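You operate a simulated robot arm through the tools that you are given. There is no shell and no other tool. Be economical: measure what you need, move in short steps, check, and stop when the job is done.

You run a simulated two-armed robot. Do the job below in one go: nothing can be reset, and whatever is moved stays where it is left.

## Task
Fetch the M6 parts bag from the blue bench top and set it on the black bench top. Then open the bottom drawer of the red chest, take the blue housing from the black tray and put it in the inside of the bottom drawer of the red chest and shut the drawer again. Do these in the order given.

The check looks at the end state, three seconds after you hand in, the way a careful person would. Anything else that was tipped, shoved, dropped, spilled or broken makes it a failure.

## Robot
Two 7-joint arms with fingered hands on one trunk, on a base that drives. Base frame: it is fixed to the floor where the robot stands at the start and does not move with it; the origin is under the middle of the robot, x ahead of it, y to its left, z up; the surface under the hand at the start is at about z = 0.74. Readings come in m, degrees, newtons and seconds.
The left shoulder is at the start at [0.07, 0.157, 1.139], the right one opposite. With the tool pointing down near the work surface each hand reaches from about 0.3 to 0.9 m from the robot's upright axis, wherever it stands, measured 20 degrees to its own side. Places, roughly: black bench top [-0.8, -0.7, 0.7]; blue housing (5x5x3 cm) [0, 1.7, 0.8]; bottom drawer of the red chest [-2.3, 1.7, 0.2]; inside of the bottom drawer of the red chest [-2.3, 1.7, 0.2]. Payload 5 kg a hand.
Tool frame (each hand has its own): the origin (TCP) lies between the finger pads and is the grasp point; the fingertips stand 0.031 m ahead of it; z points along the fingers, y is the line along which they close. Largest opening 0.156 m; the body of the gripper starts 0.088 m behind the TCP. The gripper is a hand of 4 fingers: y runs from the thumb to the fingers, the wrist lies at [0, 0, -0.249] in the tool frame, and closing takes about 1.5 s.
Orientation is that of the tool frame in the base frame, as [roll, pitch, yaw] about the fixed x, y, z axes, in that order (R = Rz(yaw) Ry(pitch) Rx(roll)). With the fingers straight down and closing along the base's y, the tool's x points along the base's -x, its y along +y and its z along -z.

## Interface
- The arms move only by the tool send_rows. It takes "left_targets", "right_targets" or both (then of equal length, played together; a hand with none holds still); each is a list of rows, each an object (a shift or turn left out is 0, a gripper value left out holds the last) with "translation": the shift along the tool's x, y, z in m, a list of three; "delta_rot": the turn, a rotation vector about the tool's x, y, z in degrees, a list of three. In form: [{"translation": [tx, ty, tz], "delta_rot": [rx, ry, rz]}, ...]. A call has 1 to 12 rows; each row is the pose to reach, as a shift and turn from the pose commanded when the call began, along the tool's axes at that moment. "left_hand" and "right_hand" are, for a hand that has rows, the opening, from 0 (shut) to 1 (fully open), set as the call begins (left out, the last holds). A row lasts 0.2 s, in which the tool goes at most 0.05 m and 8.6 degrees; a call with a longer step from one row to the next is refused whole, and so is a gripper value outside its range. Where a pose cannot be reached the arm comes as near as it can. A force on the tool above 40 N (or 10 N above the force at the start of the call, whichever is more), or a blocked arm, ends the call early, and 0.2 s more pass. Each finger travels about 0.108 m/s and halts on what it meets, pressing with about 29 N; the grip force reading is that of the motor and also rises with nothing between the fingers. The clock runs only during rows and for 0.2 s after the last one: add rows that repeat a pose to give the fingers time. It gives the time, the measured TCP pose, the force on the tool (base axes), the opening and the grip force at its end, in the units of the frame above (readings bear some noise), with the torque about the TCP (base axes, N m) and any sound that the robot's microphone picked up, and new pictures: "show" is both (left out), scene, wrist or none (wrist: the cameras of the hands that moved).
- Cameras (640 x 400 px; columns grow to the right, rows downward): "scene" is now at [0.1221, 0.0198, 1.3428]; the picture's right is [0.24, -0.97, 0.00], its down [-0.77, -0.20, -0.60] and it looks along [0.59, 0.15, -0.80] (base axes); focal length 214 px, centre (320, 200). "left" rides on the left gripper at [-0.072, 0.002, -0.111] in its tool frame; the picture's right is [-0.02, -1.00, 0.00], its down [0.84, -0.02, -0.54] and it looks along [0.54, -0.01, 0.84] (tool axes); focal length 234 px, centre (320, 200). "right" rides on the right gripper at [0.072, 0.002, -0.111] in its tool frame; the picture's right is [-0.02, 1.00, 0.00], its down [-0.84, -0.02, -0.54] and it looks along [-0.54, -0.01, 0.84] (tool axes); focal length 234 px, centre (320, 200). There is no depth. A picture from a camera that has moved, and an enlarged one, comes with that camera's place and axes in the base frame and with its lens.
- lift_body(by): slides the trunk up (or, below 0, down) by that many m; the arms and the scene camera ride with it, the base frame stays. It gives what a move gives, with no picture.
- base_move(legs): drives the robot by 1 to 6 legs, each [ahead, turn to the left] in m and degrees, along the robot's own axes; the way and the turn of a leg run together, so that a leg with both is an arc; at most 1.5 m and 180 degrees a leg. The arms and the cameras ride along, it lands a little off, and it stops where it bumps. It gives what a move gives, and a new picture of the scene camera.
- set_fingers(finger1, finger2, finger3, thumb_bend, hand): sets how far each is bent, from 0 (flat) to 1 (curled in); at 0.3 the hand is open as for a grip, at 0.7 the pads meet at the TCP. One left out holds its place. A second passes; each finger stops where it meets its share of the squeeze, and holds until it gets a number again. A gripper value or a shape takes the hand back. It gives what a move gives, with no picture; readings hold the bend of each and the force on the fingers (four entries, about 0 where the hand has none), thumb and palm.
- preshape(shape, hand): the hand has 4 fingers and takes this shape, open, in about a second: jaw (thumb against the fingers, like two jaws); tri (thumb and two fingers); tip (a fingertip pinch); poke (one finger out to press); point (the index stretched); flat (the hand flat); cup (the hand cupped); fist (a fist). The gripper value then closes the fingers along that shape, each until it touches; the sizes above hold for jaw. It gives what a move gives, with no picture.
- pan_tilt(pan, tilt): turns the head with the scene camera to pan (to the left, within 86 degrees either way) and tilt (down, from -29 to 69), counted from straight ahead of the robot. It gives what a move gives, and a new picture of the scene camera.
- close_up(camera, box): a new picture of the part [left, top, right, bottom] of that camera's present view, enlarged. It takes no simulated time.
- finish_job(): hands the job in; it is judged then, once.

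Go step by step. Nothing tells you exact positions but the pictures and the camera data: compare them with the known pose of the tool, close in by small moves and look again before you grip or let go. The budget is 165 turns and 260 pictures, counting those below and the enlarged ones. Unless the task says otherwise, let go and move clear before handing in.

The tools are called after ">>>" by a JSON object that holds its "op" and its "data". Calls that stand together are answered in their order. send_rows: Moves the arms, as the interface text tells. Its arguments: {"type":"object","properties":{"left_targets":{"type":"array","items":{"type":"object","properties":{"translation":{"type":"array","items":{"type":"number"}},"delta_rot":{"type":"array","items":{"type":"number"}}}}},"left_hand":{"type":"number"},"right_targets":{"type":"array","items":{"type":"object","properties":{"translation":{"type":"array","items":{"type":"number"}},"delta_rot":{"type":"array","items":{"type":"number"}}}}},"right_hand":{"type":"number"},"show":{"type":"string","enum":["both","scene","wrist","none"]}},"required":[]} The other tools are called the same way: lift_body (by) slides the trunk up or down; preshape (shape, hand) gives the hand a shape; set_fingers (finger1, finger2, finger3, thumb_bend, hand) moves the fingers one by one; base_move (legs) drives the base; pan_tilt (pan, tilt) turns the head that bears the scene camera; close_up (camera, box) takes an enlarged picture of a part of a camera's view; finish_job () hands the job in.

At the start:

```text
t: 0.0
left_tool_pos: [0.3886, 0.4695, 1.0453]
left_tool_rot: [180.0, 0.0, 180.0]
left_contact_force: [-0.7, -0.1, 0.2]
left_torque: [0.0, 0.04, 0.0]
left_opening: 0.1559
left_gripper_force: 0.0
left_shape: jaw
left_bend: [0.3, 0.3, 0.3, 0.3]
left_finger forces: [0.1, 0.0, 0.0, 0.0, 0.0, 0.0]
right_tool_pos: [0.7173, -0.0106, 1.011]
right_tool_rot: [180.0, 0.1, -180.0]
right_contact_force: [0.0, 0.2, -0.5]
right_torque: [0.04, -0.01, 0.01]
right_opening: 0.156
right_gripper_force: 0.0
right_shape: jaw
right_bend: [0.3, 0.3, 0.3, 0.3]
right_finger forces: [0.0, 0.1, 0.0, 0.0, 0.0, 0.0]
trunk travel left (down, up): [-0.525, 0.415]
robot x, y, heading: [0.0014, -0.0013, -0.2]
head pan, tilt: [14.2, 52.8]
```

scene: 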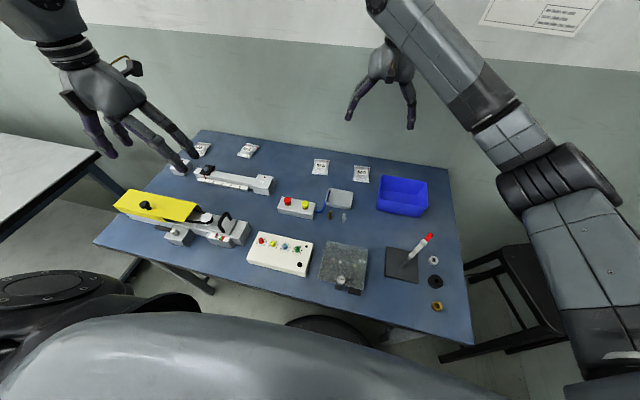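
right: 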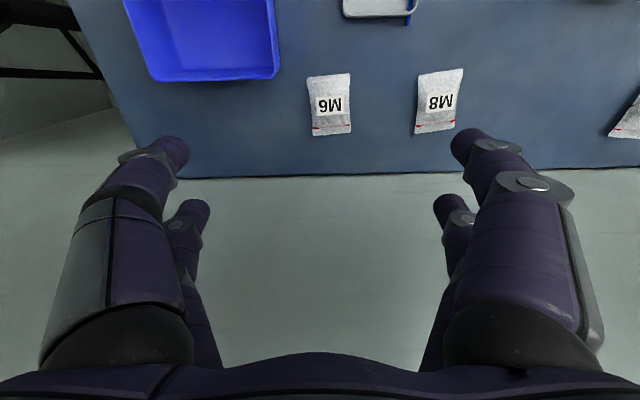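
left: 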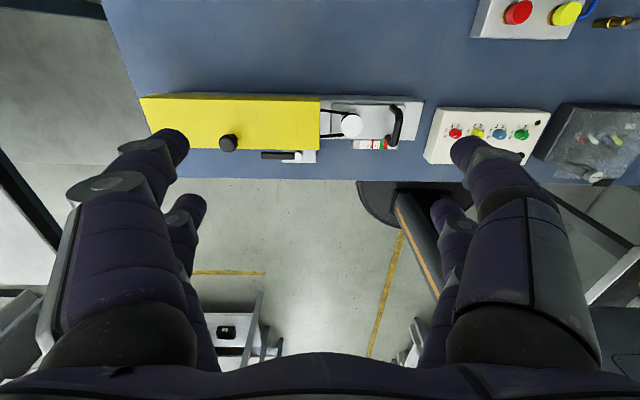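

The M6 bag lies almost straight below the right hand, at about (0.716, 0.006). I'll lower part-way with the hand partly open and look again.

>>> {"op": "send_rows", "data": {"right_targets": [{"translation": [0, 0.008, 0.04]}, {"translation": [0, 0.015, 0.085]}, {"translation": [0, 0.015, 0.13]}, {"translation": [0, 0.015, 0.13]}], "right_hand": 0.65}}

>>> {"op": "close_up", "data": {"camera": "right", "box": [200, 0, 520, 200]}}

```text
t: 1.0
left_tool_pos: [0.388, 0.4679, 1.0451]
left_tool_rot: [-180.0, 0.0, 179.9]
left_contact_force: [0.3, -0.8, 0.7]
left_torque: [0.01, -0.04, 0.01]
left_opening: 0.1558
left_gripper_force: 0.0
left_shape: jaw
left_bend: [0.3, 0.3, 0.3, 0.3]
left_finger forces: [0.1, 0.0, 0.0, 0.1, 0.1, 0.0]
right_tool_pos: [0.7216, 0.0037, 0.8814]
right_tool_rot: [180.0, 0.0, 179.9]
right_contact_force: [0.2, 0.4, 0.1]
right_torque: [0.01, -0.02, 0.01]
right_opening: 0.102
right_gripper_force: 0.1
right_shape: jaw
right_bend: [0.3, 0.3, 0.3, 0.66]
right_finger forces: [0.0, 0.0, 0.1, 0.0, 0.1, 0.0]
trunk travel left (down, up): [-0.525, 0.415]
robot x, y, heading: [0.0005, -0.0004, 0.1]
head pan, tilt: [14.2, 52.8]
camera scene: at [0.1216, 0.0199, 1.3429], right [0.24, -0.97, 0.0], down [-0.77, -0.2, -0.6], along [0.59, 0.15, -0.8], focal length 214 px, centre (320, 200)
camera right: at [0.6489, 0.0052, 0.9918], right [0.02, 1.0, 0.0], down [0.84, -0.02, 0.54], along [0.54, -0.01, -0.84], focal length 234 px, centre (320, 200)
```

scene: 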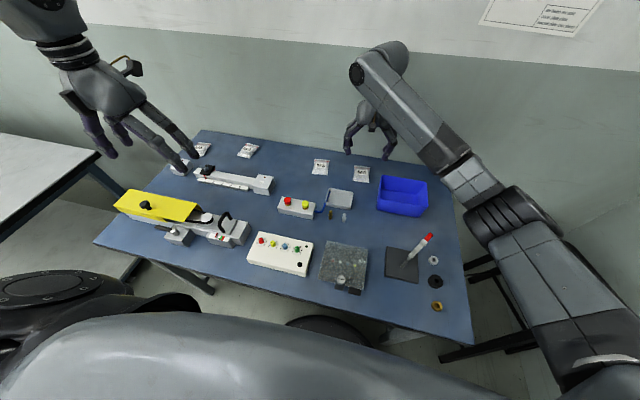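
right: 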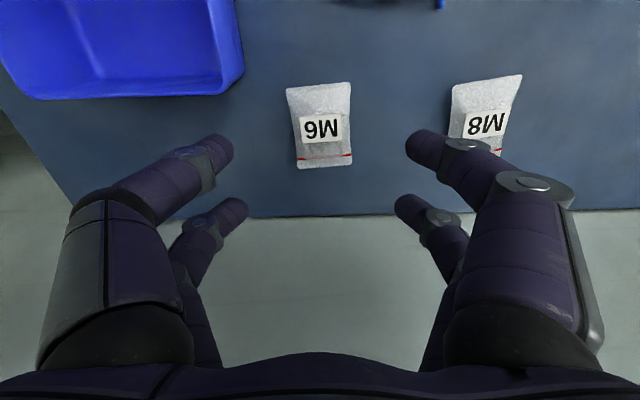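

```text
2.00 times, centred on (360, 100) of right
camera zoom: at [0.6489, 0.0052, 0.9918], right [0.02, 1.0, 0.0], down [0.84, -0.02, 0.54], along [0.54, -0.01, -0.84], focal length 468 px, centre (240, 400)
```

zoom: 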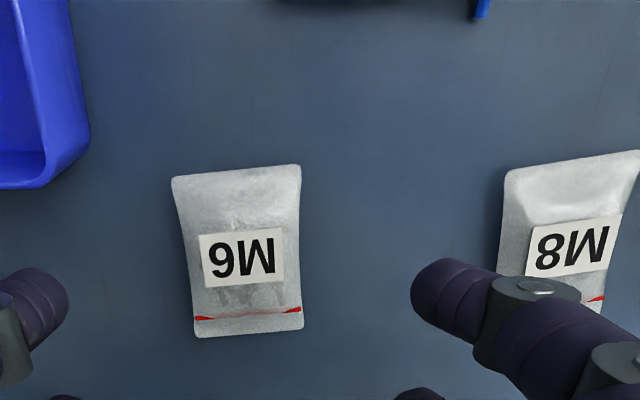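

The hand is well centred on the bag. I'll go down in small steps to just above the table.

>>> {"op": "send_rows", "data": {"right_targets": [{"translation": [0.007, 0, 0.04]}, {"translation": [0.007, 0, 0.07]}, {"translation": [0.007, 0, 0.085]}, {"translation": [0.007, 0, 0.097]}, {"translation": [0.007, 0, 0.097]}]}}

```text
t: 2.2
left_tool_pos: [0.3887, 0.4682, 1.0455]
left_tool_rot: [-180.0, -0.1, -179.9]
left_contact_force: [0.8, -0.2, 0.2]
left_torque: [-0.01, -0.02, -0.02]
left_opening: 0.1558
left_gripper_force: 0.1
left_shape: jaw
left_bend: [0.3, 0.3, 0.3, 0.3]
left_finger forces: [0.0, 0.1, 0.1, 0.0, 0.0, 0.1]
right_tool_pos: [0.7078, 0.0034, 0.7838]
right_tool_rot: [-180.0, 0.0, 179.9]
right_contact_force: [-0.6, 0.3, -0.3]
right_torque: [0.03, 0.02, -0.01]
right_opening: 0.1015
right_gripper_force: 0.0
right_shape: jaw
right_bend: [0.3, 0.3, 0.3, 0.66]
right_finger forces: [0.0, 0.0, 0.1, 0.1, 0.0, 0.1]
trunk travel left (down, up): [-0.525, 0.415]
robot x, y, heading: [-0.0025, -0.0023, 0.0]
head pan, tilt: [14.2, 52.8]
camera scene: at [0.122, 0.0198, 1.3428], right [0.24, -0.97, 0.0], down [-0.77, -0.2, -0.6], along [0.59, 0.15, -0.8], focal length 214 px, centre (320, 200)
camera right: at [0.6373, 0.0054, 0.8942], right [0.02, 1.0, 0.0], down [0.84, -0.02, 0.54], along [0.54, -0.01, -0.84], focal length 234 px, centre (320, 200)
```

scene: 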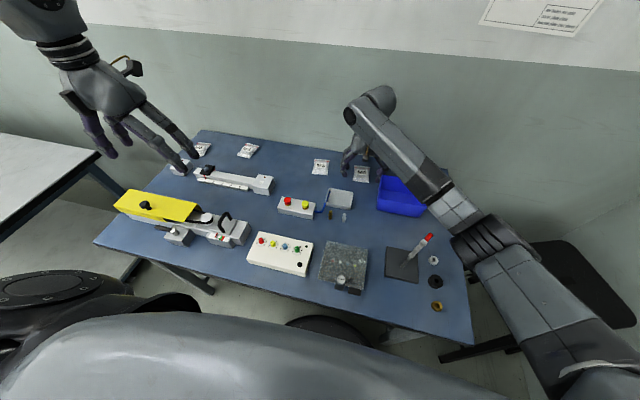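
right: 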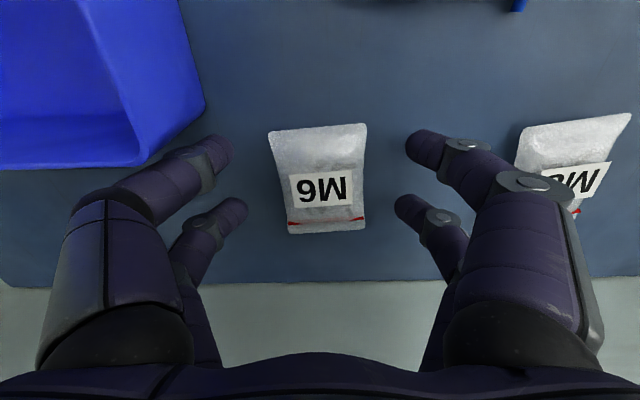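

>>> {"op": "send_rows", "data": {"right_targets": [{"translation": [0, 0, 0.003]}, {"translation": [0, 0, 0.006]}, {"translation": [0, 0, 0.006]}], "show": "none"}}

>>> {"op": "send_rows", "data": {"right_targets": [{"translation": [0, 0, 0]}, {"translation": [0, 0, 0]}, {"translation": [0, 0, 0]}, {"translation": [0, 0, 0]}, {"translation": [0, 0, 0]}, {"translation": [0, 0, 0]}, {"translation": [0, 0, 0]}], "right_hand": 0.0, "show": "wrist"}}

```text
t: 3.0
left_tool_pos: [0.3889, 0.4687, 1.046]
left_tool_rot: [180.0, 0.0, 179.9]
left_contact_force: [0.1, 0.7, -0.6]
left_torque: [-0.02, 0.01, 0.0]
left_opening: 0.1558
left_gripper_force: 0.1
left_shape: jaw
left_bend: [0.3, 0.3, 0.3, 0.3]
left_finger forces: [0.1, 0.1, 0.0, 0.0, 0.0, 0.1]
right_tool_pos: [0.7086, 0.0038, 0.7768]
right_tool_rot: [-180.0, -0.1, 180.0]
right_contact_force: [-0.6, 0.5, 0.8]
right_torque: [0.0, 0.0, -0.03]
right_opening: 0.102
right_gripper_force: 0.1
right_shape: jaw
right_bend: [0.3, 0.3, 0.3, 0.66]
right_finger forces: [0.0, 0.1, 0.0, 0.0, 0.1, 0.0]
trunk travel left (down, up): [-0.525, 0.415]
robot x, y, heading: [0.0009, 0.0018, -0.1]
head pan, tilt: [14.2, 52.8]
```

```text
t: 4.6
left_tool_pos: [0.3893, 0.4692, 1.0458]
left_tool_rot: [-179.9, 0.0, -180.0]
left_contact_force: [-0.4, -0.1, -0.3]
left_torque: [-0.01, 0.01, 0.03]
left_opening: 0.1562
left_gripper_force: 0.1
left_shape: jaw
left_bend: [0.3, 0.3, 0.3, 0.3]
left_finger forces: [0.0, 0.0, 0.0, 0.0, 0.0, 0.0]
right_tool_pos: [0.7089, 0.0043, 0.7785]
right_tool_rot: [-180.0, -0.1, 180.0]
right_contact_force: [-0.4, 0.0, 0.2]
right_torque: [-0.03, -0.01, -0.04]
right_opening: 0.0511
right_gripper_force: 28.6
right_shape: jaw
right_bend: [0.74, 0.74, 0.74, 0.7]
right_finger forces: [26.4, 26.2, 26.2, 0.0, 26.5, 0.0]
trunk travel left (down, up): [-0.525, 0.415]
robot x, y, heading: [-0.0002, 0.0004, -0.2]
head pan, tilt: [14.2, 52.8]
camera right: at [0.6378, 0.0055, 0.8881], right [0.02, 1.0, 0.0], down [0.84, -0.02, 0.54], along [0.54, -0.01, -0.84], focal length 234 px, centre (320, 200)
```

right: 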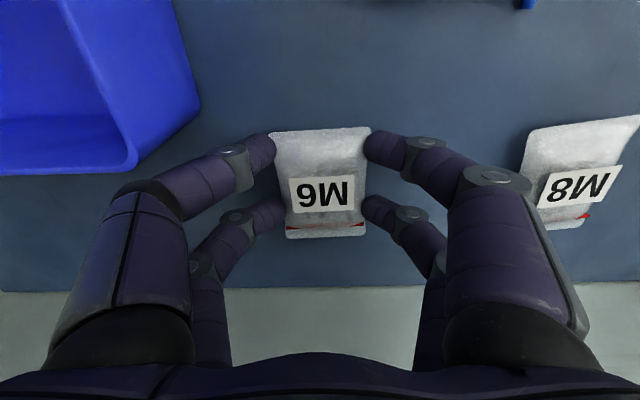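

The bag is gripped at 0.051 m. Now I'll lift it straight up and check.

>>> {"op": "send_rows", "data": {"right_targets": [{"translation": [0, 0, -0.03]}, {"translation": [0, 0, -0.07]}, {"translation": [0, 0, -0.115]}, {"translation": [0, 0, -0.16]}, {"translation": [0, 0, -0.205]}, {"translation": [0, 0, -0.25]}], "show": "wrist"}}

>>> {"op": "pan_tilt", "data": {"pan": -86, "tilt": 25}}

>>> {"op": "pan_tilt", "data": {"pan": 86, "tilt": 25}}

```text
t: 6.0
left_tool_pos: [0.3885, 0.4683, 1.0454]
left_tool_rot: [180.0, 0.2, -180.0]
left_contact_force: [-1.2, -0.3, 0.5]
left_torque: [0.0, -0.06, -0.01]
left_opening: 0.1558
left_gripper_force: 0.0
left_shape: jaw
left_bend: [0.3, 0.3, 0.3, 0.3]
left_finger forces: [0.1, 0.0, 0.0, 0.1, 0.0, 0.0]
right_tool_pos: [0.7082, 0.0056, 1.0313]
right_tool_rot: [-179.9, 0.0, 179.9]
right_contact_force: [-0.5, 0.0, -1.2]
right_torque: [-0.03, 0.01, -0.03]
right_opening: 0.0506
right_gripper_force: 28.6
right_shape: jaw
right_bend: [0.74, 0.74, 0.74, 0.7]
right_finger forces: [26.4, 26.2, 26.1, 0.0, 26.5, 0.1]
trunk travel left (down, up): [-0.525, 0.415]
robot x, y, heading: [-0.0012, -0.002, 0.3]
head pan, tilt: [14.2, 52.8]
camera right: at [0.6369, 0.0071, 1.1417], right [0.03, 1.0, 0.0], down [0.84, -0.02, 0.54], along [0.54, -0.01, -0.84], focal length 234 px, centre (320, 200)
```

right: 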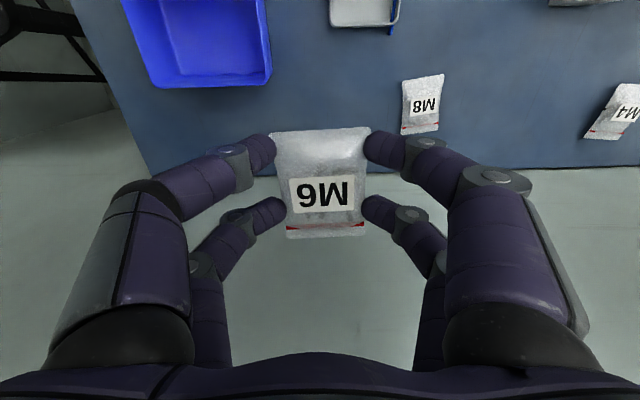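

```text
t: 7.8
left_tool_pos: [0.3891, 0.4689, 1.0461]
left_tool_rot: [180.0, 0.0, 180.0]
left_contact_force: [0.3, -0.1, -0.3]
left_torque: [0.01, 0.0, 0.02]
left_opening: 0.1557
left_gripper_force: 0.0
left_shape: jaw
left_bend: [0.3, 0.3, 0.3, 0.3]
left_finger forces: [0.0, 0.1, 0.0, 0.0, 0.1, 0.0]
right_tool_pos: [0.7095, 0.0048, 1.0299]
right_tool_rot: [-180.0, -0.1, -179.9]
right_contact_force: [0.5, -0.3, -0.2]
right_torque: [0.01, 0.02, 0.03]
right_opening: 0.0508
right_gripper_force: 29.0
right_shape: jaw
right_bend: [0.74, 0.74, 0.74, 0.7]
right_finger forces: [26.4, 26.2, 26.0, 0.1, 26.6, 0.0]
trunk travel left (down, up): [-0.525, 0.415]
robot x, y, heading: [0.0024, 0.0015, 0.3]
head pan, tilt: [-85.9, 25.0]
camera scene: at [0.0568, -0.0903, 1.3841], right [-1.0, -0.07, 0.0], down [-0.03, 0.42, -0.91], along [0.06, -0.9, -0.42], focal length 214 px, centre (320, 200)
```

scene: 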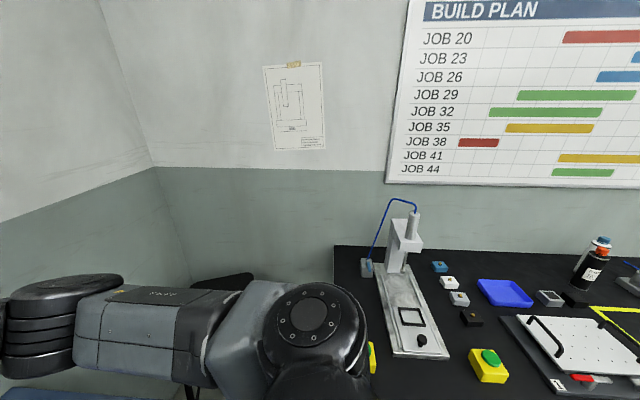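

```text
t: 10.4
left_tool_pos: [0.3888, 0.4691, 1.0458]
left_tool_rot: [-180.0, 0.0, -180.0]
left_contact_force: [-0.8, -0.6, -0.2]
left_torque: [0.0, 0.02, 0.0]
left_opening: 0.1561
left_gripper_force: 0.1
left_shape: jaw
left_bend: [0.3, 0.3, 0.3, 0.3]
left_finger forces: [0.1, 0.0, 0.0, 0.0, 0.0, 0.0]
right_tool_pos: [0.7096, 0.0047, 1.0296]
right_tool_rot: [-180.0, 0.1, -180.0]
right_contact_force: [0.6, -0.6, -0.5]
right_torque: [0.0, -0.01, -0.01]
right_opening: 0.051
right_gripper_force: 29.0
right_shape: jaw
right_bend: [0.74, 0.74, 0.74, 0.7]
right_finger forces: [26.4, 26.2, 26.2, 0.0, 26.5, 0.1]
trunk travel left (down, up): [-0.525, 0.415]
robot x, y, heading: [-0.001, -0.0001, -0.0]
head pan, tilt: [85.9, 25.0]
camera scene: at [0.0568, 0.0935, 1.384], right [1.0, -0.07, 0.0], down [-0.03, -0.42, -0.91], along [0.06, 0.9, -0.42], focal length 214 px, centre (320, 200)
```

scene: 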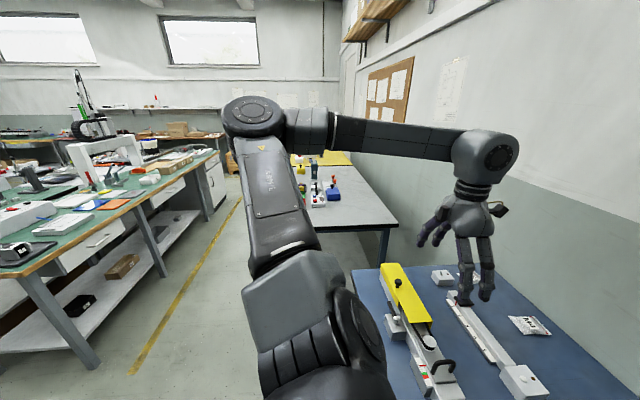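

The bag is held, and the black bench runs along my right side. Before moving I'll check the clearance beside and behind me.

>>> {"op": "lift_body", "data": {"by": 0.2}}

>>> {"op": "pan_tilt", "data": {"pan": -86, "tilt": 60}}

>>> {"op": "pan_tilt", "data": {"pan": 86, "tilt": 60}}

```text
t: 12.5
left_tool_pos: [0.389, 0.4673, 1.2462]
left_tool_rot: [180.0, 0.0, 180.0]
left_contact_force: [0.7, -0.5, -0.3]
left_torque: [0.01, 0.02, 0.01]
left_opening: 0.1557
left_gripper_force: 0.0
left_shape: jaw
left_bend: [0.3, 0.3, 0.3, 0.3]
left_finger forces: [0.0, 0.0, 0.1, 0.0, 0.0, 0.0]
right_tool_pos: [0.7105, 0.0052, 1.2312]
right_tool_rot: [179.9, 0.1, 180.0]
right_contact_force: [-0.3, -0.3, -0.6]
right_torque: [0.02, 0.02, 0.0]
right_opening: 0.0507
right_gripper_force: 29.0
right_shape: jaw
right_bend: [0.74, 0.74, 0.74, 0.7]
right_finger forces: [26.4, 26.3, 26.0, 0.1, 26.5, 0.0]
trunk travel left (down, up): [-0.725, 0.215]
robot x, y, heading: [-0.0004, -0.0002, -0.1]
head pan, tilt: [85.9, 25.0]
```

```text
t: 15.1
left_tool_pos: [0.3892, 0.4708, 1.2455]
left_tool_rot: [-180.0, 0.0, 179.9]
left_contact_force: [-0.4, -0.5, 0.0]
left_torque: [-0.01, 0.05, -0.01]
left_opening: 0.156
left_gripper_force: 0.1
left_shape: jaw
left_bend: [0.3, 0.3, 0.3, 0.3]
left_finger forces: [0.0, 0.0, 0.1, 0.1, 0.0, 0.0]
right_tool_pos: [0.7095, 0.0048, 1.2294]
right_tool_rot: [179.9, -0.1, 179.9]
right_contact_force: [0.6, -0.2, -0.4]
right_torque: [0.0, -0.01, 0.01]
right_opening: 0.051
right_gripper_force: 29.2
right_shape: jaw
right_bend: [0.74, 0.74, 0.74, 0.7]
right_finger forces: [26.4, 26.2, 26.1, 0.0, 26.5, 0.1]
trunk travel left (down, up): [-0.725, 0.215]
robot x, y, heading: [-0.0015, 0.001, 0.1]
head pan, tilt: [-85.9, 60.0]
camera scene: at [0.055, -0.0649, 1.534], right [-1.0, -0.07, 0.0], down [-0.06, 0.86, -0.5], along [0.04, -0.5, -0.87], focal length 214 px, centre (320, 200)
```

scene: 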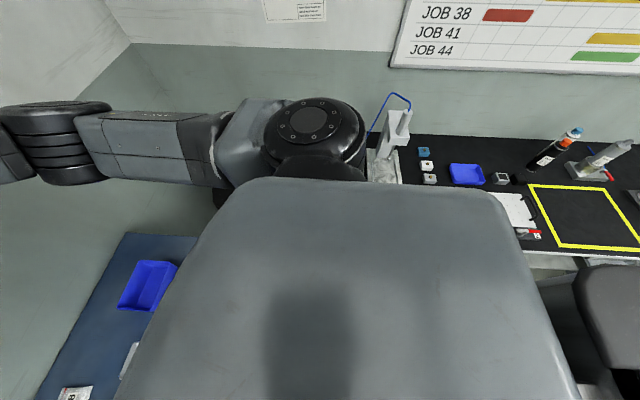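

```text
t: 17.7
left_tool_pos: [0.3885, 0.4687, 1.245]
left_tool_rot: [-180.0, 0.0, 180.0]
left_contact_force: [0.1, 0.1, 0.1]
left_torque: [0.0, 0.0, -0.01]
left_opening: 0.1557
left_gripper_force: 0.1
left_shape: jaw
left_bend: [0.3, 0.3, 0.3, 0.3]
left_finger forces: [0.0, 0.0, 0.0, 0.1, 0.0, 0.1]
right_tool_pos: [0.7096, 0.0046, 1.2307]
right_tool_rot: [180.0, 0.1, -180.0]
right_contact_force: [-0.4, -0.6, -1.3]
right_torque: [-0.03, 0.02, 0.0]
right_opening: 0.0511
right_gripper_force: 29.0
right_shape: jaw
right_bend: [0.74, 0.74, 0.74, 0.7]
right_finger forces: [26.4, 26.3, 26.1, 0.0, 26.5, 0.0]
trunk travel left (down, up): [-0.725, 0.215]
robot x, y, heading: [-0.0003, -0.0016, -0.0]
head pan, tilt: [85.9, 60.0]
camera scene: at [0.055, 0.0681, 1.534], right [1.0, -0.07, 0.0], down [-0.06, -0.86, -0.5], along [0.04, 0.5, -0.87], focal length 214 px, centre (320, 200)
```

scene: 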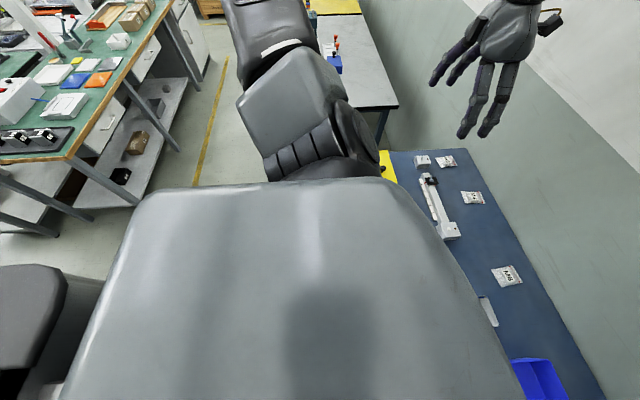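

Both sides look clear. I'll reverse 0.5 m away from the table, turn right to face the black bench, and look.

>>> {"op": "base_move", "data": {"legs": [[-0.5, 0], [0, -90]]}}

>>> {"op": "pan_tilt", "data": {"pan": 0, "tilt": 45}}

>>> {"op": "pan_tilt", "data": {"pan": 70, "tilt": 30}}

>>> {"op": "pan_tilt", "data": {"pan": -70, "tilt": 30}}

```text
t: 24.5
left_tool_pos: [-0.0284, -0.3933, 1.2456]
left_tool_rot: [179.9, 0.0, 89.4]
left_contact_force: [0.1, -0.6, 0.4]
left_torque: [0.05, 0.0, -0.04]
left_opening: 0.1559
left_gripper_force: 0.0
left_shape: jaw
left_bend: [0.3, 0.3, 0.3, 0.3]
left_finger forces: [0.0, 0.0, 0.0, 0.0, 0.0, 0.1]
right_tool_pos: [-0.4954, -0.71, 1.2309]
right_tool_rot: [-180.0, -0.1, 89.4]
right_contact_force: [-0.3, 0.4, -0.7]
right_torque: [-0.01, 0.0, -0.02]
right_opening: 0.0507
right_gripper_force: 28.7
right_shape: jaw
right_bend: [0.74, 0.74, 0.74, 0.7]
right_finger forces: [26.5, 26.1, 26.2, 0.0, 26.4, 0.0]
trunk travel left (down, up): [-0.725, 0.215]
robot x, y, heading: [-0.4923, 0.0002, -90.5]
head pan, tilt: [85.9, 60.0]
camera scene: at [-0.4273, -0.0544, 1.534], right [-0.08, -1.0, 0.0], down [-0.86, 0.07, -0.5], along [0.5, -0.04, -0.87], focal length 214 px, centre (320, 200)
```

scene: 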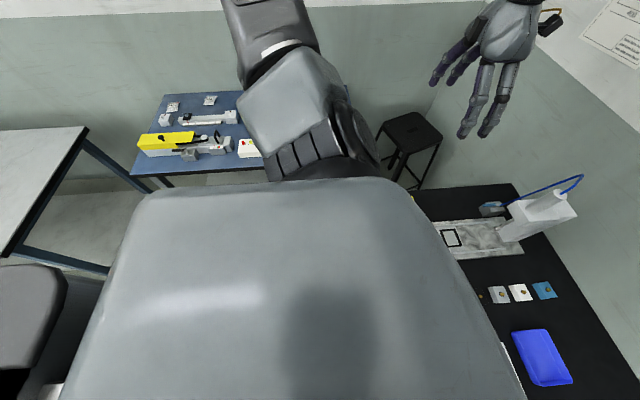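

```text
t: 26.1
left_tool_pos: [-0.0298, -0.3947, 1.2456]
left_tool_rot: [179.9, 0.0, 89.4]
left_contact_force: [-0.2, 0.6, -0.3]
left_torque: [0.01, 0.02, -0.01]
left_opening: 0.1559
left_gripper_force: 0.0
left_shape: jaw
left_bend: [0.3, 0.3, 0.3, 0.3]
left_finger forces: [0.0, 0.0, 0.0, 0.0, 0.1, 0.1]
right_tool_pos: [-0.4964, -0.7089, 1.2303]
right_tool_rot: [-180.0, 0.0, 89.4]
right_contact_force: [0.3, 0.7, 0.3]
right_torque: [0.04, -0.05, -0.02]
right_opening: 0.051
right_gripper_force: 28.4
right_shape: jaw
right_bend: [0.74, 0.74, 0.74, 0.7]
right_finger forces: [26.5, 26.2, 26.2, 0.1, 26.6, 0.0]
trunk travel left (down, up): [-0.725, 0.215]
robot x, y, heading: [-0.4905, -0.0001, -90.7]
head pan, tilt: [0.0, 45.0]
camera scene: at [-0.4947, -0.1304, 1.5535], right [-1.0, 0.01, 0.0], down [0.01, 0.71, -0.71], along [-0.01, -0.71, -0.71], focal length 214 px, centre (320, 200)
```

scene: 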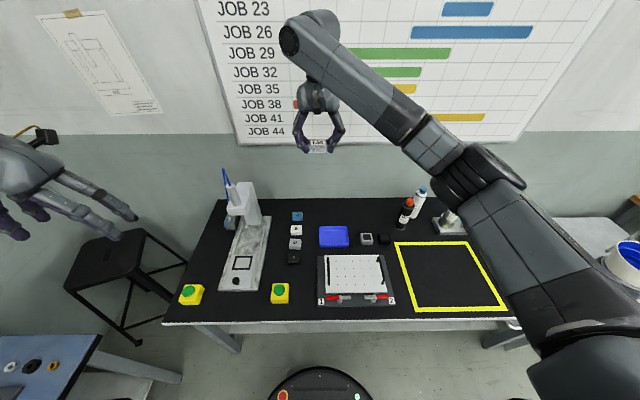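

```text
t: 27.5
left_tool_pos: [-0.0294, -0.3946, 1.2454]
left_tool_rot: [-180.0, 0.0, 89.4]
left_contact_force: [0.2, 0.2, 0.3]
left_torque: [-0.03, -0.01, -0.02]
left_opening: 0.156
left_gripper_force: 0.1
left_shape: jaw
left_bend: [0.3, 0.3, 0.3, 0.3]
left_finger forces: [0.0, 0.0, 0.0, 0.0, 0.0, 0.1]
right_tool_pos: [-0.496, -0.7106, 1.2302]
right_tool_rot: [-180.0, 0.0, 89.4]
right_contact_force: [-0.4, -0.3, -1.0]
right_torque: [0.04, -0.02, 0.01]
right_opening: 0.0508
right_gripper_force: 28.9
right_shape: jaw
right_bend: [0.74, 0.74, 0.74, 0.7]
right_finger forces: [26.5, 26.2, 26.2, 0.1, 26.5, 0.0]
trunk travel left (down, up): [-0.725, 0.215]
robot x, y, heading: [-0.4921, -0.0018, -90.4]
head pan, tilt: [70.0, 30.0]
camera scene: at [-0.4094, -0.081, 1.576], right [-0.35, -0.94, 0.0], down [-0.47, 0.18, -0.87], along [0.81, -0.31, -0.5], focal length 214 px, centre (320, 200)
```

scene: 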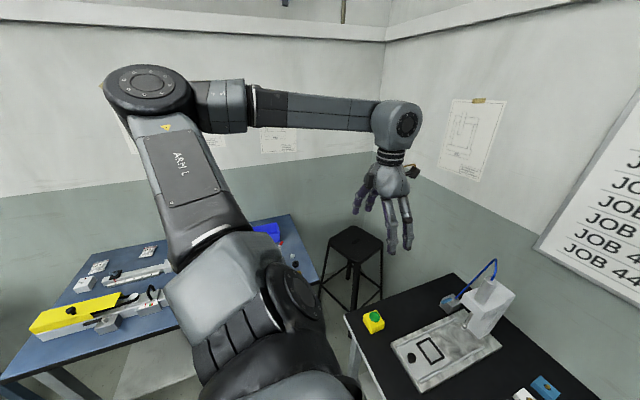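

```text
t: 29.7
left_tool_pos: [-0.0304, -0.3944, 1.2456]
left_tool_rot: [179.9, 0.0, 89.4]
left_contact_force: [0.4, 0.5, -1.1]
left_torque: [-0.01, 0.02, -0.01]
left_opening: 0.1559
left_gripper_force: 0.1
left_shape: jaw
left_bend: [0.3, 0.3, 0.3, 0.3]
left_finger forces: [0.0, 0.0, 0.0, 0.1, 0.0, 0.0]
right_tool_pos: [-0.497, -0.71, 1.2311]
right_tool_rot: [-179.9, 0.0, 89.3]
right_contact_force: [-0.6, -0.6, -1.4]
right_torque: [-0.01, -0.01, 0.02]
right_opening: 0.0509
right_gripper_force: 29.3
right_shape: jaw
right_bend: [0.74, 0.74, 0.74, 0.7]
right_finger forces: [26.6, 26.1, 26.2, 0.1, 26.4, 0.1]
trunk travel left (down, up): [-0.725, 0.215]
robot x, y, heading: [-0.4913, 0.004, -90.5]
head pan, tilt: [-70.0, 30.0]
camera scene: at [-0.5793, -0.0792, 1.5761], right [-0.33, 0.94, 0.0], down [0.47, 0.17, -0.87], along [-0.82, -0.29, -0.5], focal length 214 px, centre (320, 200)
```

scene: 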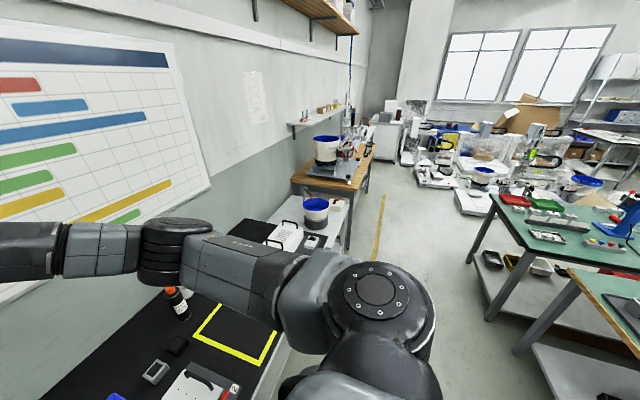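

I'm facing the bench. I'll look for the safest free spot on it with an enlarged view.

>>> {"op": "pan_tilt", "data": {"pan": -10, "tilt": 50}}

>>> {"op": "close_up", "data": {"camera": "scene", "box": [120, 130, 440, 330]}}

```text
t: 31.0
left_tool_pos: [-0.0297, -0.3932, 1.2456]
left_tool_rot: [179.9, 0.0, 89.4]
left_contact_force: [-0.1, 0.8, -0.1]
left_torque: [-0.05, -0.03, -0.03]
left_opening: 0.1558
left_gripper_force: 0.0
left_shape: jaw
left_bend: [0.3, 0.3, 0.3, 0.3]
left_finger forces: [0.0, 0.1, 0.0, 0.0, 0.1, 0.1]
right_tool_pos: [-0.4965, -0.7091, 1.2302]
right_tool_rot: [-180.0, -0.1, 89.4]
right_contact_force: [0.0, -0.2, -1.1]
right_torque: [0.02, -0.01, -0.02]
right_opening: 0.0509
right_gripper_force: 29.1
right_shape: jaw
right_bend: [0.74, 0.74, 0.74, 0.7]
right_finger forces: [26.4, 26.2, 26.2, 0.2, 26.4, 0.0]
trunk travel left (down, up): [-0.725, 0.215]
robot x, y, heading: [-0.4982, -0.0029, -90.6]
head pan, tilt: [-10.0, 50.0]
camera scene: at [-0.5083, -0.1248, 1.5466], right [-0.98, 0.18, 0.0], down [0.14, 0.75, -0.64], along [-0.12, -0.63, -0.77], focal length 214 px, centre (320, 200)
```

scene: 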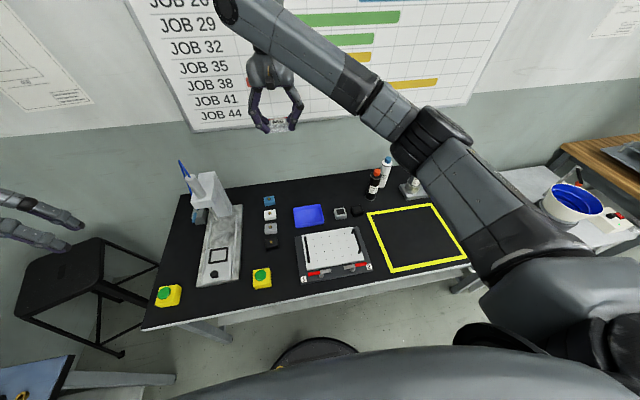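

```text
2.00 times, centred on (280, 230) of scene
camera zoom: at [-0.5083, -0.1248, 1.5466], right [-0.98, 0.18, 0.0], down [0.14, 0.75, -0.64], along [-0.12, -0.63, -0.77], focal length 429 px, centre (400, 140)
```

zoom: 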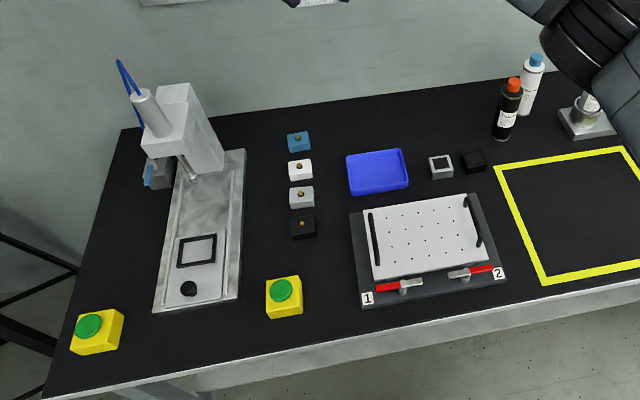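

The yellow-framed part of the black bench is open and roomy, centred near (-1.0, -0.53). I'll turn a bit more so the hand can reach it comfortably.

>>> {"op": "base_move", "data": {"legs": [[0, -25]]}}

```text
t: 32.7
left_tool_pos: [-0.2382, -0.5527, 1.245]
left_tool_rot: [179.9, 0.1, 64.5]
left_contact_force: [0.0, -0.2, 0.2]
left_torque: [0.0, 0.01, 0.01]
left_opening: 0.156
left_gripper_force: 0.1
left_shape: jaw
left_bend: [0.3, 0.3, 0.3, 0.3]
left_finger forces: [0.0, 0.0, 0.1, 0.0, 0.0, 0.0]
right_tool_pos: [-0.7943, -0.6431, 1.2302]
right_tool_rot: [-179.9, 0.0, 64.4]
right_contact_force: [0.9, 0.1, -0.9]
right_torque: [-0.02, 0.01, 0.0]
right_opening: 0.0506
right_gripper_force: 29.3
right_shape: jaw
right_bend: [0.74, 0.74, 0.74, 0.7]
right_finger forces: [26.5, 26.3, 26.2, 0.0, 26.5, 0.0]
trunk travel left (down, up): [-0.725, 0.215]
robot x, y, heading: [-0.4935, -0.003, -115.6]
head pan, tilt: [-10.0, 50.0]
camera scene: at [-0.559, -0.1072, 1.5466], right [-0.81, 0.58, 0.0], down [0.44, 0.62, -0.64], along [-0.37, -0.52, -0.77], focal length 214 px, centre (320, 200)
```

scene: 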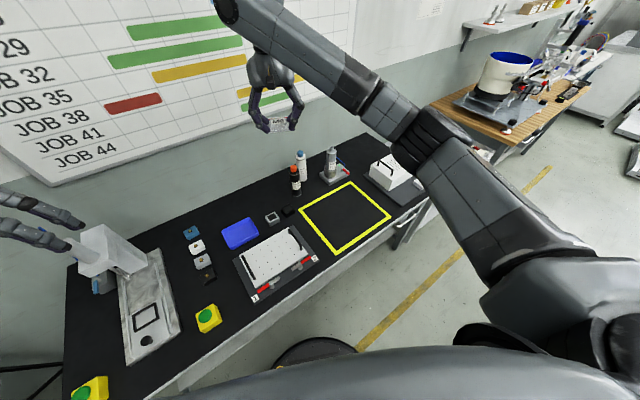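

>>> {"op": "send_rows", "data": {"right_targets": [{"translation": [0.007, -0.045, 0]}, {"translation": [0.014, -0.09, 0]}, {"translation": [0.021, -0.135, 0]}, {"translation": [0.028, -0.18, 0]}, {"translation": [0.035, -0.225, 0]}, {"translation": [0.035, -0.234, 0]}, {"translation": [0.035, -0.234, 0]}], "show": "none"}}

>>> {"op": "send_rows", "data": {"right_targets": [{"translation": [0, 0, 0.045]}, {"translation": [0, 0, 0.09]}, {"translation": [0, 0, 0.135]}, {"translation": [0, 0, 0.18]}, {"translation": [0, 0, 0.225]}, {"translation": [0, 0, 0.27]}, {"translation": [0, 0, 0.315]}, {"translation": [0, 0, 0.35]}, {"translation": [0, 0, 0.35]}]}}

```text
t: 34.3
left_tool_pos: [-0.2377, -0.553, 1.2452]
left_tool_rot: [180.0, 0.0, 64.5]
left_contact_force: [0.7, -0.6, 1.1]
left_torque: [0.01, -0.03, 0.05]
left_opening: 0.1561
left_gripper_force: 0.2
left_shape: jaw
left_bend: [0.3, 0.3, 0.3, 0.3]
left_finger forces: [0.0, 0.0, 0.0, 0.0, 0.0, 0.0]
right_tool_pos: [-0.9884, -0.5113, 1.2314]
right_tool_rot: [180.0, 0.0, 64.6]
right_contact_force: [0.7, 0.1, -1.1]
right_torque: [0.0, -0.02, -0.02]
right_opening: 0.0507
right_gripper_force: 29.0
right_shape: jaw
right_bend: [0.74, 0.74, 0.74, 0.7]
right_finger forces: [26.6, 26.3, 26.3, 0.0, 26.6, 0.0]
trunk travel left (down, up): [-0.725, 0.215]
robot x, y, heading: [-0.496, 0.0005, -115.6]
head pan, tilt: [-10.0, 50.0]
```

```text
t: 36.3
left_tool_pos: [-0.2373, -0.5524, 1.2447]
left_tool_rot: [180.0, -0.1, 64.5]
left_contact_force: [0.0, -0.8, 0.7]
left_torque: [0.02, -0.01, 0.01]
left_opening: 0.1559
left_gripper_force: 0.0
left_shape: jaw
left_bend: [0.3, 0.3, 0.3, 0.3]
left_finger forces: [0.0, 0.0, 0.1, 0.1, 0.0, 0.0]
right_tool_pos: [-0.9886, -0.5086, 0.88]
right_tool_rot: [180.0, 0.1, 64.5]
right_contact_force: [-0.1, -0.1, -0.3]
right_torque: [0.01, 0.01, -0.03]
right_opening: 0.0506
right_gripper_force: 29.0
right_shape: jaw
right_bend: [0.74, 0.74, 0.74, 0.7]
right_finger forces: [26.7, 26.3, 26.4, 0.0, 26.6, 0.0]
trunk travel left (down, up): [-0.725, 0.215]
robot x, y, heading: [-0.4946, 0.0037, -115.6]
head pan, tilt: [-10.0, 50.0]
camera scene: at [-0.5598, -0.1065, 1.5466], right [-0.81, 0.58, 0.0], down [0.44, 0.62, -0.64], along [-0.37, -0.52, -0.77], focal length 214 px, centre (320, 200)
camera right: at [-0.9546, -0.4454, 0.9904], right [0.89, -0.45, 0.0], down [-0.38, -0.75, 0.54], along [-0.25, -0.49, -0.84], focal length 234 px, centre (320, 200)
```

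scene: 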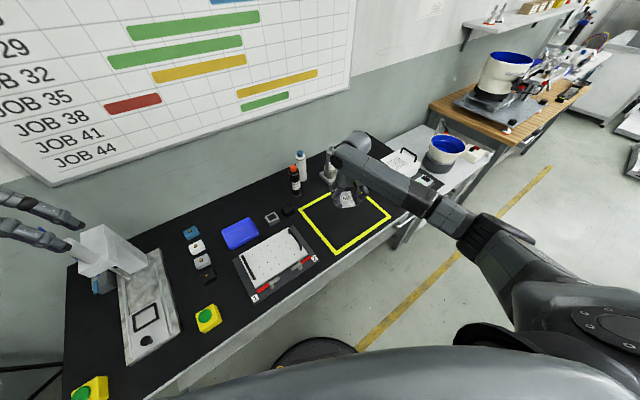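
right: 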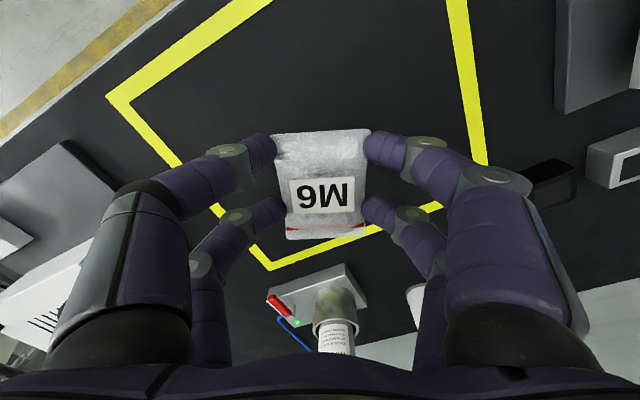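

>>> {"op": "send_rows", "data": {"right_targets": [{"translation": [0.01, 0, 0.04]}, {"translation": [0.02, 0, 0.07]}, {"translation": [0.02, 0, 0.09]}, {"translation": [0.02, 0, 0.09]}]}}

>>> {"op": "close_up", "data": {"camera": "scene", "box": [280, 130, 440, 230]}}

```text
t: 37.3
left_tool_pos: [-0.2385, -0.5529, 1.2468]
left_tool_rot: [-180.0, 0.1, 64.5]
left_contact_force: [0.1, 0.4, 1.0]
left_torque: [0.03, -0.02, -0.04]
left_opening: 0.1561
left_gripper_force: 0.0
left_shape: jaw
left_bend: [0.3, 0.3, 0.3, 0.3]
left_finger forces: [0.0, 0.0, 0.1, 0.1, 0.0, 0.0]
right_tool_pos: [-0.9783, -0.493, 0.7908]
right_tool_rot: [-180.0, 0.0, 64.5]
right_contact_force: [-0.2, 0.5, -0.7]
right_torque: [0.04, -0.02, 0.0]
right_opening: 0.0508
right_gripper_force: 28.6
right_shape: jaw
right_bend: [0.74, 0.74, 0.74, 0.7]
right_finger forces: [26.6, 26.2, 26.4, 0.1, 26.5, 0.1]
trunk travel left (down, up): [-0.725, 0.215]
robot x, y, heading: [-0.494, -0.0009, -115.3]
head pan, tilt: [-10.0, 50.0]
camera scene: at [-0.5599, -0.1067, 1.5466], right [-0.81, 0.58, 0.0], down [0.44, 0.62, -0.64], along [-0.37, -0.52, -0.77], focal length 214 px, centre (320, 200)
camera right: at [-0.9458, -0.4283, 0.9016], right [0.89, -0.45, 0.0], down [-0.38, -0.75, 0.54], along [-0.25, -0.49, -0.84], focal length 234 px, centre (320, 200)
```

scene: 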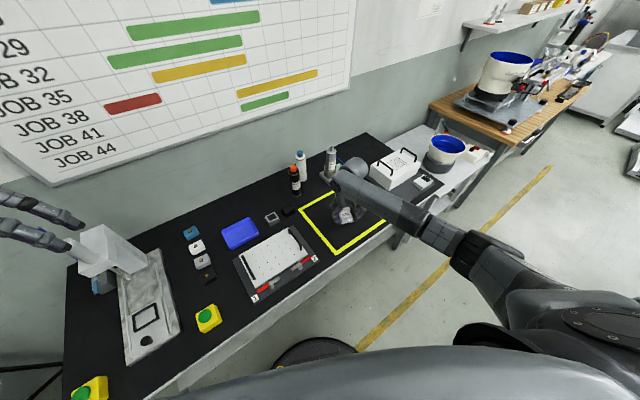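
right: 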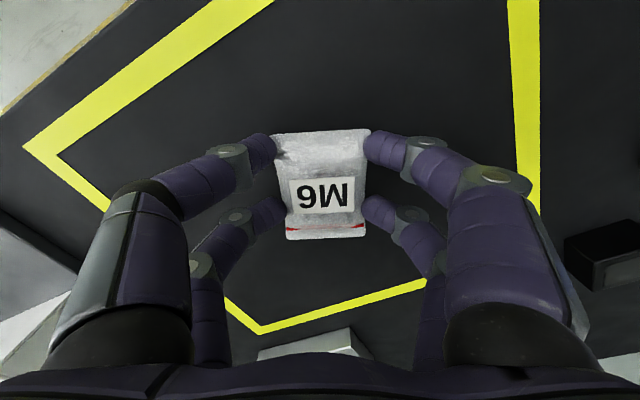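

```text
4.00 times, centred on (360, 180) of scene
camera zoom: at [-0.5599, -0.1067, 1.5466], right [-0.81, 0.58, 0.0], down [0.44, 0.62, -0.64], along [-0.37, -0.52, -0.77], focal length 858 px, centre (160, 280)
```

zoom: 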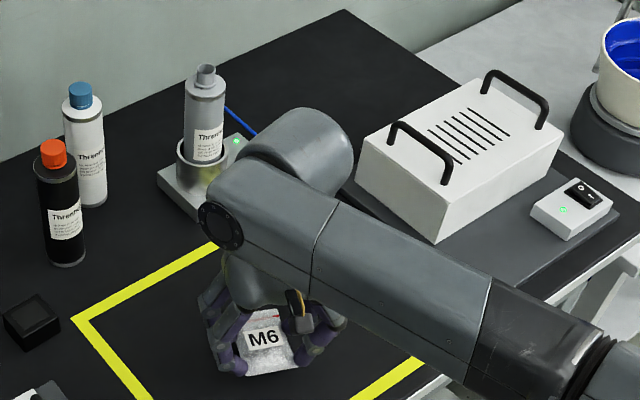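

>>> {"op": "send_rows", "data": {"right_targets": [{"translation": [0, 0, 0.004]}, {"translation": [0, 0, 0.008]}, {"translation": [0, 0, 0.008]}], "show": "none"}}

>>> {"op": "send_rows", "data": {"right_targets": [{"translation": [0, 0, 0.002]}, {"translation": [0, 0, 0.004]}, {"translation": [0, 0, 0.004]}], "show": "wrist"}}

```text
t: 38.1
left_tool_pos: [-0.2382, -0.553, 1.2445]
left_tool_rot: [179.9, -0.1, 64.4]
left_contact_force: [-0.4, -0.4, -0.5]
left_torque: [0.02, 0.01, 0.01]
left_opening: 0.1561
left_gripper_force: 0.1
left_shape: jaw
left_bend: [0.3, 0.3, 0.3, 0.3]
left_finger forces: [0.1, 0.0, 0.0, 0.1, 0.0, 0.1]
right_tool_pos: [-0.9808, -0.4917, 0.7838]
right_tool_rot: [179.9, -0.1, 64.5]
right_contact_force: [0.0, 0.0, 0.0]
right_torque: [0.03, -0.01, 0.04]
right_opening: 0.0505
right_gripper_force: 29.3
right_shape: jaw
right_bend: [0.74, 0.74, 0.74, 0.7]
right_finger forces: [26.6, 26.3, 26.3, 0.0, 26.4, 0.0]
trunk travel left (down, up): [-0.725, 0.215]
robot x, y, heading: [-0.4925, -0.0006, -115.7]
head pan, tilt: [-10.0, 50.0]
```

```text
t: 38.9
left_tool_pos: [-0.2378, -0.5527, 1.2452]
left_tool_rot: [180.0, 0.0, 64.6]
left_contact_force: [-0.2, 0.8, -0.6]
left_torque: [-0.02, 0.0, -0.02]
left_opening: 0.1559
left_gripper_force: 0.2
left_shape: jaw
left_bend: [0.3, 0.3, 0.3, 0.3]
left_finger forces: [0.0, 0.0, 0.1, 0.0, 0.1, 0.0]
right_tool_pos: [-0.9826, -0.4924, 0.7781]
right_tool_rot: [180.0, 0.0, 64.5]
right_contact_force: [-0.2, 0.1, -1.1]
right_torque: [0.03, -0.01, 0.01]
right_opening: 0.0508
right_gripper_force: 29.0
right_shape: jaw
right_bend: [0.74, 0.74, 0.74, 0.7]
right_finger forces: [26.7, 26.3, 26.3, 0.0, 26.5, 0.1]
trunk travel left (down, up): [-0.725, 0.215]
robot x, y, heading: [-0.4931, 0.0007, -115.6]
head pan, tilt: [-10.0, 50.0]
camera right: at [-0.9492, -0.428, 0.8885], right [0.89, -0.45, 0.0], down [-0.38, -0.75, 0.54], along [-0.25, -0.49, -0.84], focal length 234 px, centre (320, 200)
```

right: 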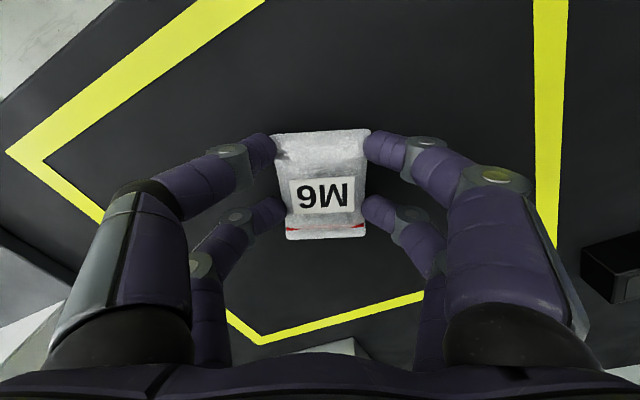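

>>> {"op": "send_rows", "data": {"right_targets": [{"translation": [0, 0, 0.002]}, {"translation": [0, 0, 0.004]}, {"translation": [0, 0, 0.004]}], "show": "none"}}

>>> {"op": "send_rows", "data": {"right_targets": [{"translation": [0, 0, 0.0015]}, {"translation": [0, 0, 0.003]}, {"translation": [0, 0, 0.003]}], "show": "none"}}

```text
t: 39.7
left_tool_pos: [-0.2372, -0.5513, 1.2457]
left_tool_rot: [-180.0, 0.0, 64.4]
left_contact_force: [-0.1, 1.0, 0.1]
left_torque: [0.0, 0.02, -0.03]
left_opening: 0.156
left_gripper_force: 0.0
left_shape: jaw
left_bend: [0.3, 0.3, 0.3, 0.3]
left_finger forces: [0.0, 0.1, 0.1, 0.1, 0.0, 0.0]
right_tool_pos: [-0.9828, -0.4931, 0.7765]
right_tool_rot: [-180.0, 0.1, 64.5]
right_contact_force: [-0.7, 0.3, 9.3]
right_torque: [0.08, 0.0, -0.01]
right_opening: 0.0512
right_gripper_force: 29.1
right_shape: jaw
right_bend: [0.74, 0.74, 0.74, 0.7]
right_finger forces: [27.3, 26.8, 26.6, 0.1, 28.0, 0.1]
trunk travel left (down, up): [-0.725, 0.215]
robot x, y, heading: [-0.4919, -0.0009, -115.3]
head pan, tilt: [-10.0, 50.0]
```

```text
t: 40.5
left_tool_pos: [-0.2376, -0.5519, 1.2475]
left_tool_rot: [180.0, 0.1, 64.5]
left_contact_force: [0.4, 1.0, 0.4]
left_torque: [0.03, 0.0, -0.03]
left_opening: 0.1562
left_gripper_force: 0.0
left_shape: jaw
left_bend: [0.3, 0.3, 0.3, 0.3]
left_finger forces: [0.1, 0.0, 0.0, 0.0, 0.0, 0.1]
right_tool_pos: [-0.9816, -0.4926, 0.7752]
right_tool_rot: [-179.9, 0.4, 64.5]
right_contact_force: [-4.6, -5.2, 29.5]
right_torque: [0.18, 0.1, 0.04]
right_opening: 0.0516
right_gripper_force: 28.7
right_shape: jaw
right_bend: [0.74, 0.74, 0.74, 0.7]
right_finger forces: [29.9, 28.5, 28.9, 0.0, 32.0, 0.0]
trunk travel left (down, up): [-0.725, 0.215]
robot x, y, heading: [-0.4977, -0.0022, -115.8]
head pan, tilt: [-10.0, 50.0]
```

The bag is now resting on the bench. I'll back off 3 mm, open the hand and rise.

>>> {"op": "send_rows", "data": {"right_targets": [{"translation": [0, 0, -0.004]}, {"translation": [0, 0, -0.004]}], "show": "none"}}

>>> {"op": "send_rows", "data": {"right_targets": [{"translation": [0, 0, 0]}, {"translation": [0, 0, 0]}, {"translation": [0, 0, 0]}, {"translation": [0, 0, 0]}, {"translation": [0, 0, 0]}], "right_hand": 0.65, "show": "wrist"}}

```text
t: 41.1
left_tool_pos: [-0.2369, -0.5525, 1.245]
left_tool_rot: [180.0, 0.0, 64.5]
left_contact_force: [-0.1, -0.2, 1.2]
left_torque: [0.0, 0.01, 0.0]
left_opening: 0.1561
left_gripper_force: 0.1
left_shape: jaw
left_bend: [0.3, 0.3, 0.3, 0.3]
left_finger forces: [0.0, 0.0, 0.0, 0.1, 0.0, 0.0]
right_tool_pos: [-0.9814, -0.4918, 0.7773]
right_tool_rot: [179.9, -0.1, 64.5]
right_contact_force: [-3.6, -11.2, 13.1]
right_torque: [-0.15, 0.13, 0.08]
right_opening: 0.0514
right_gripper_force: 29.4
right_shape: jaw
right_bend: [0.74, 0.74, 0.74, 0.7]
right_finger forces: [29.6, 29.1, 28.1, 0.1, 30.4, 0.0]
trunk travel left (down, up): [-0.725, 0.215]
robot x, y, heading: [-0.4911, -0.0018, -115.7]
head pan, tilt: [-10.0, 50.0]
```

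```text
t: 42.3
left_tool_pos: [-0.2381, -0.5522, 1.2458]
left_tool_rot: [-180.0, 0.0, 64.6]
left_contact_force: [-0.1, 0.7, -0.9]
left_torque: [0.0, -0.01, 0.0]
left_opening: 0.1555
left_gripper_force: 0.1
left_shape: jaw
left_bend: [0.3, 0.3, 0.3, 0.3]
left_finger forces: [0.1, 0.0, 0.0, 0.0, 0.0, 0.0]
right_tool_pos: [-0.9826, -0.4913, 0.7772]
right_tool_rot: [-180.0, -0.1, 64.5]
right_contact_force: [-0.2, -0.9, 0.8]
right_torque: [-0.02, 0.02, -0.01]
right_opening: 0.1009
right_gripper_force: 0.0
right_shape: jaw
right_bend: [0.31, 0.31, 0.31, 0.66]
right_finger forces: [0.0, 0.1, 0.0, 0.0, 0.1, 0.1]
trunk travel left (down, up): [-0.725, 0.215]
robot x, y, heading: [-0.4959, -0.002, -115.3]
head pan, tilt: [-10.0, 50.0]
camera right: at [-0.9494, -0.427, 0.8866], right [0.89, -0.45, 0.0], down [-0.38, -0.75, 0.54], along [-0.25, -0.48, -0.84], focal length 234 px, centre (320, 200)
```

right: 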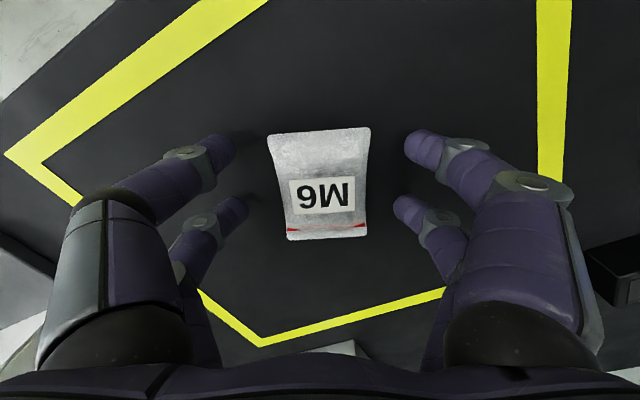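

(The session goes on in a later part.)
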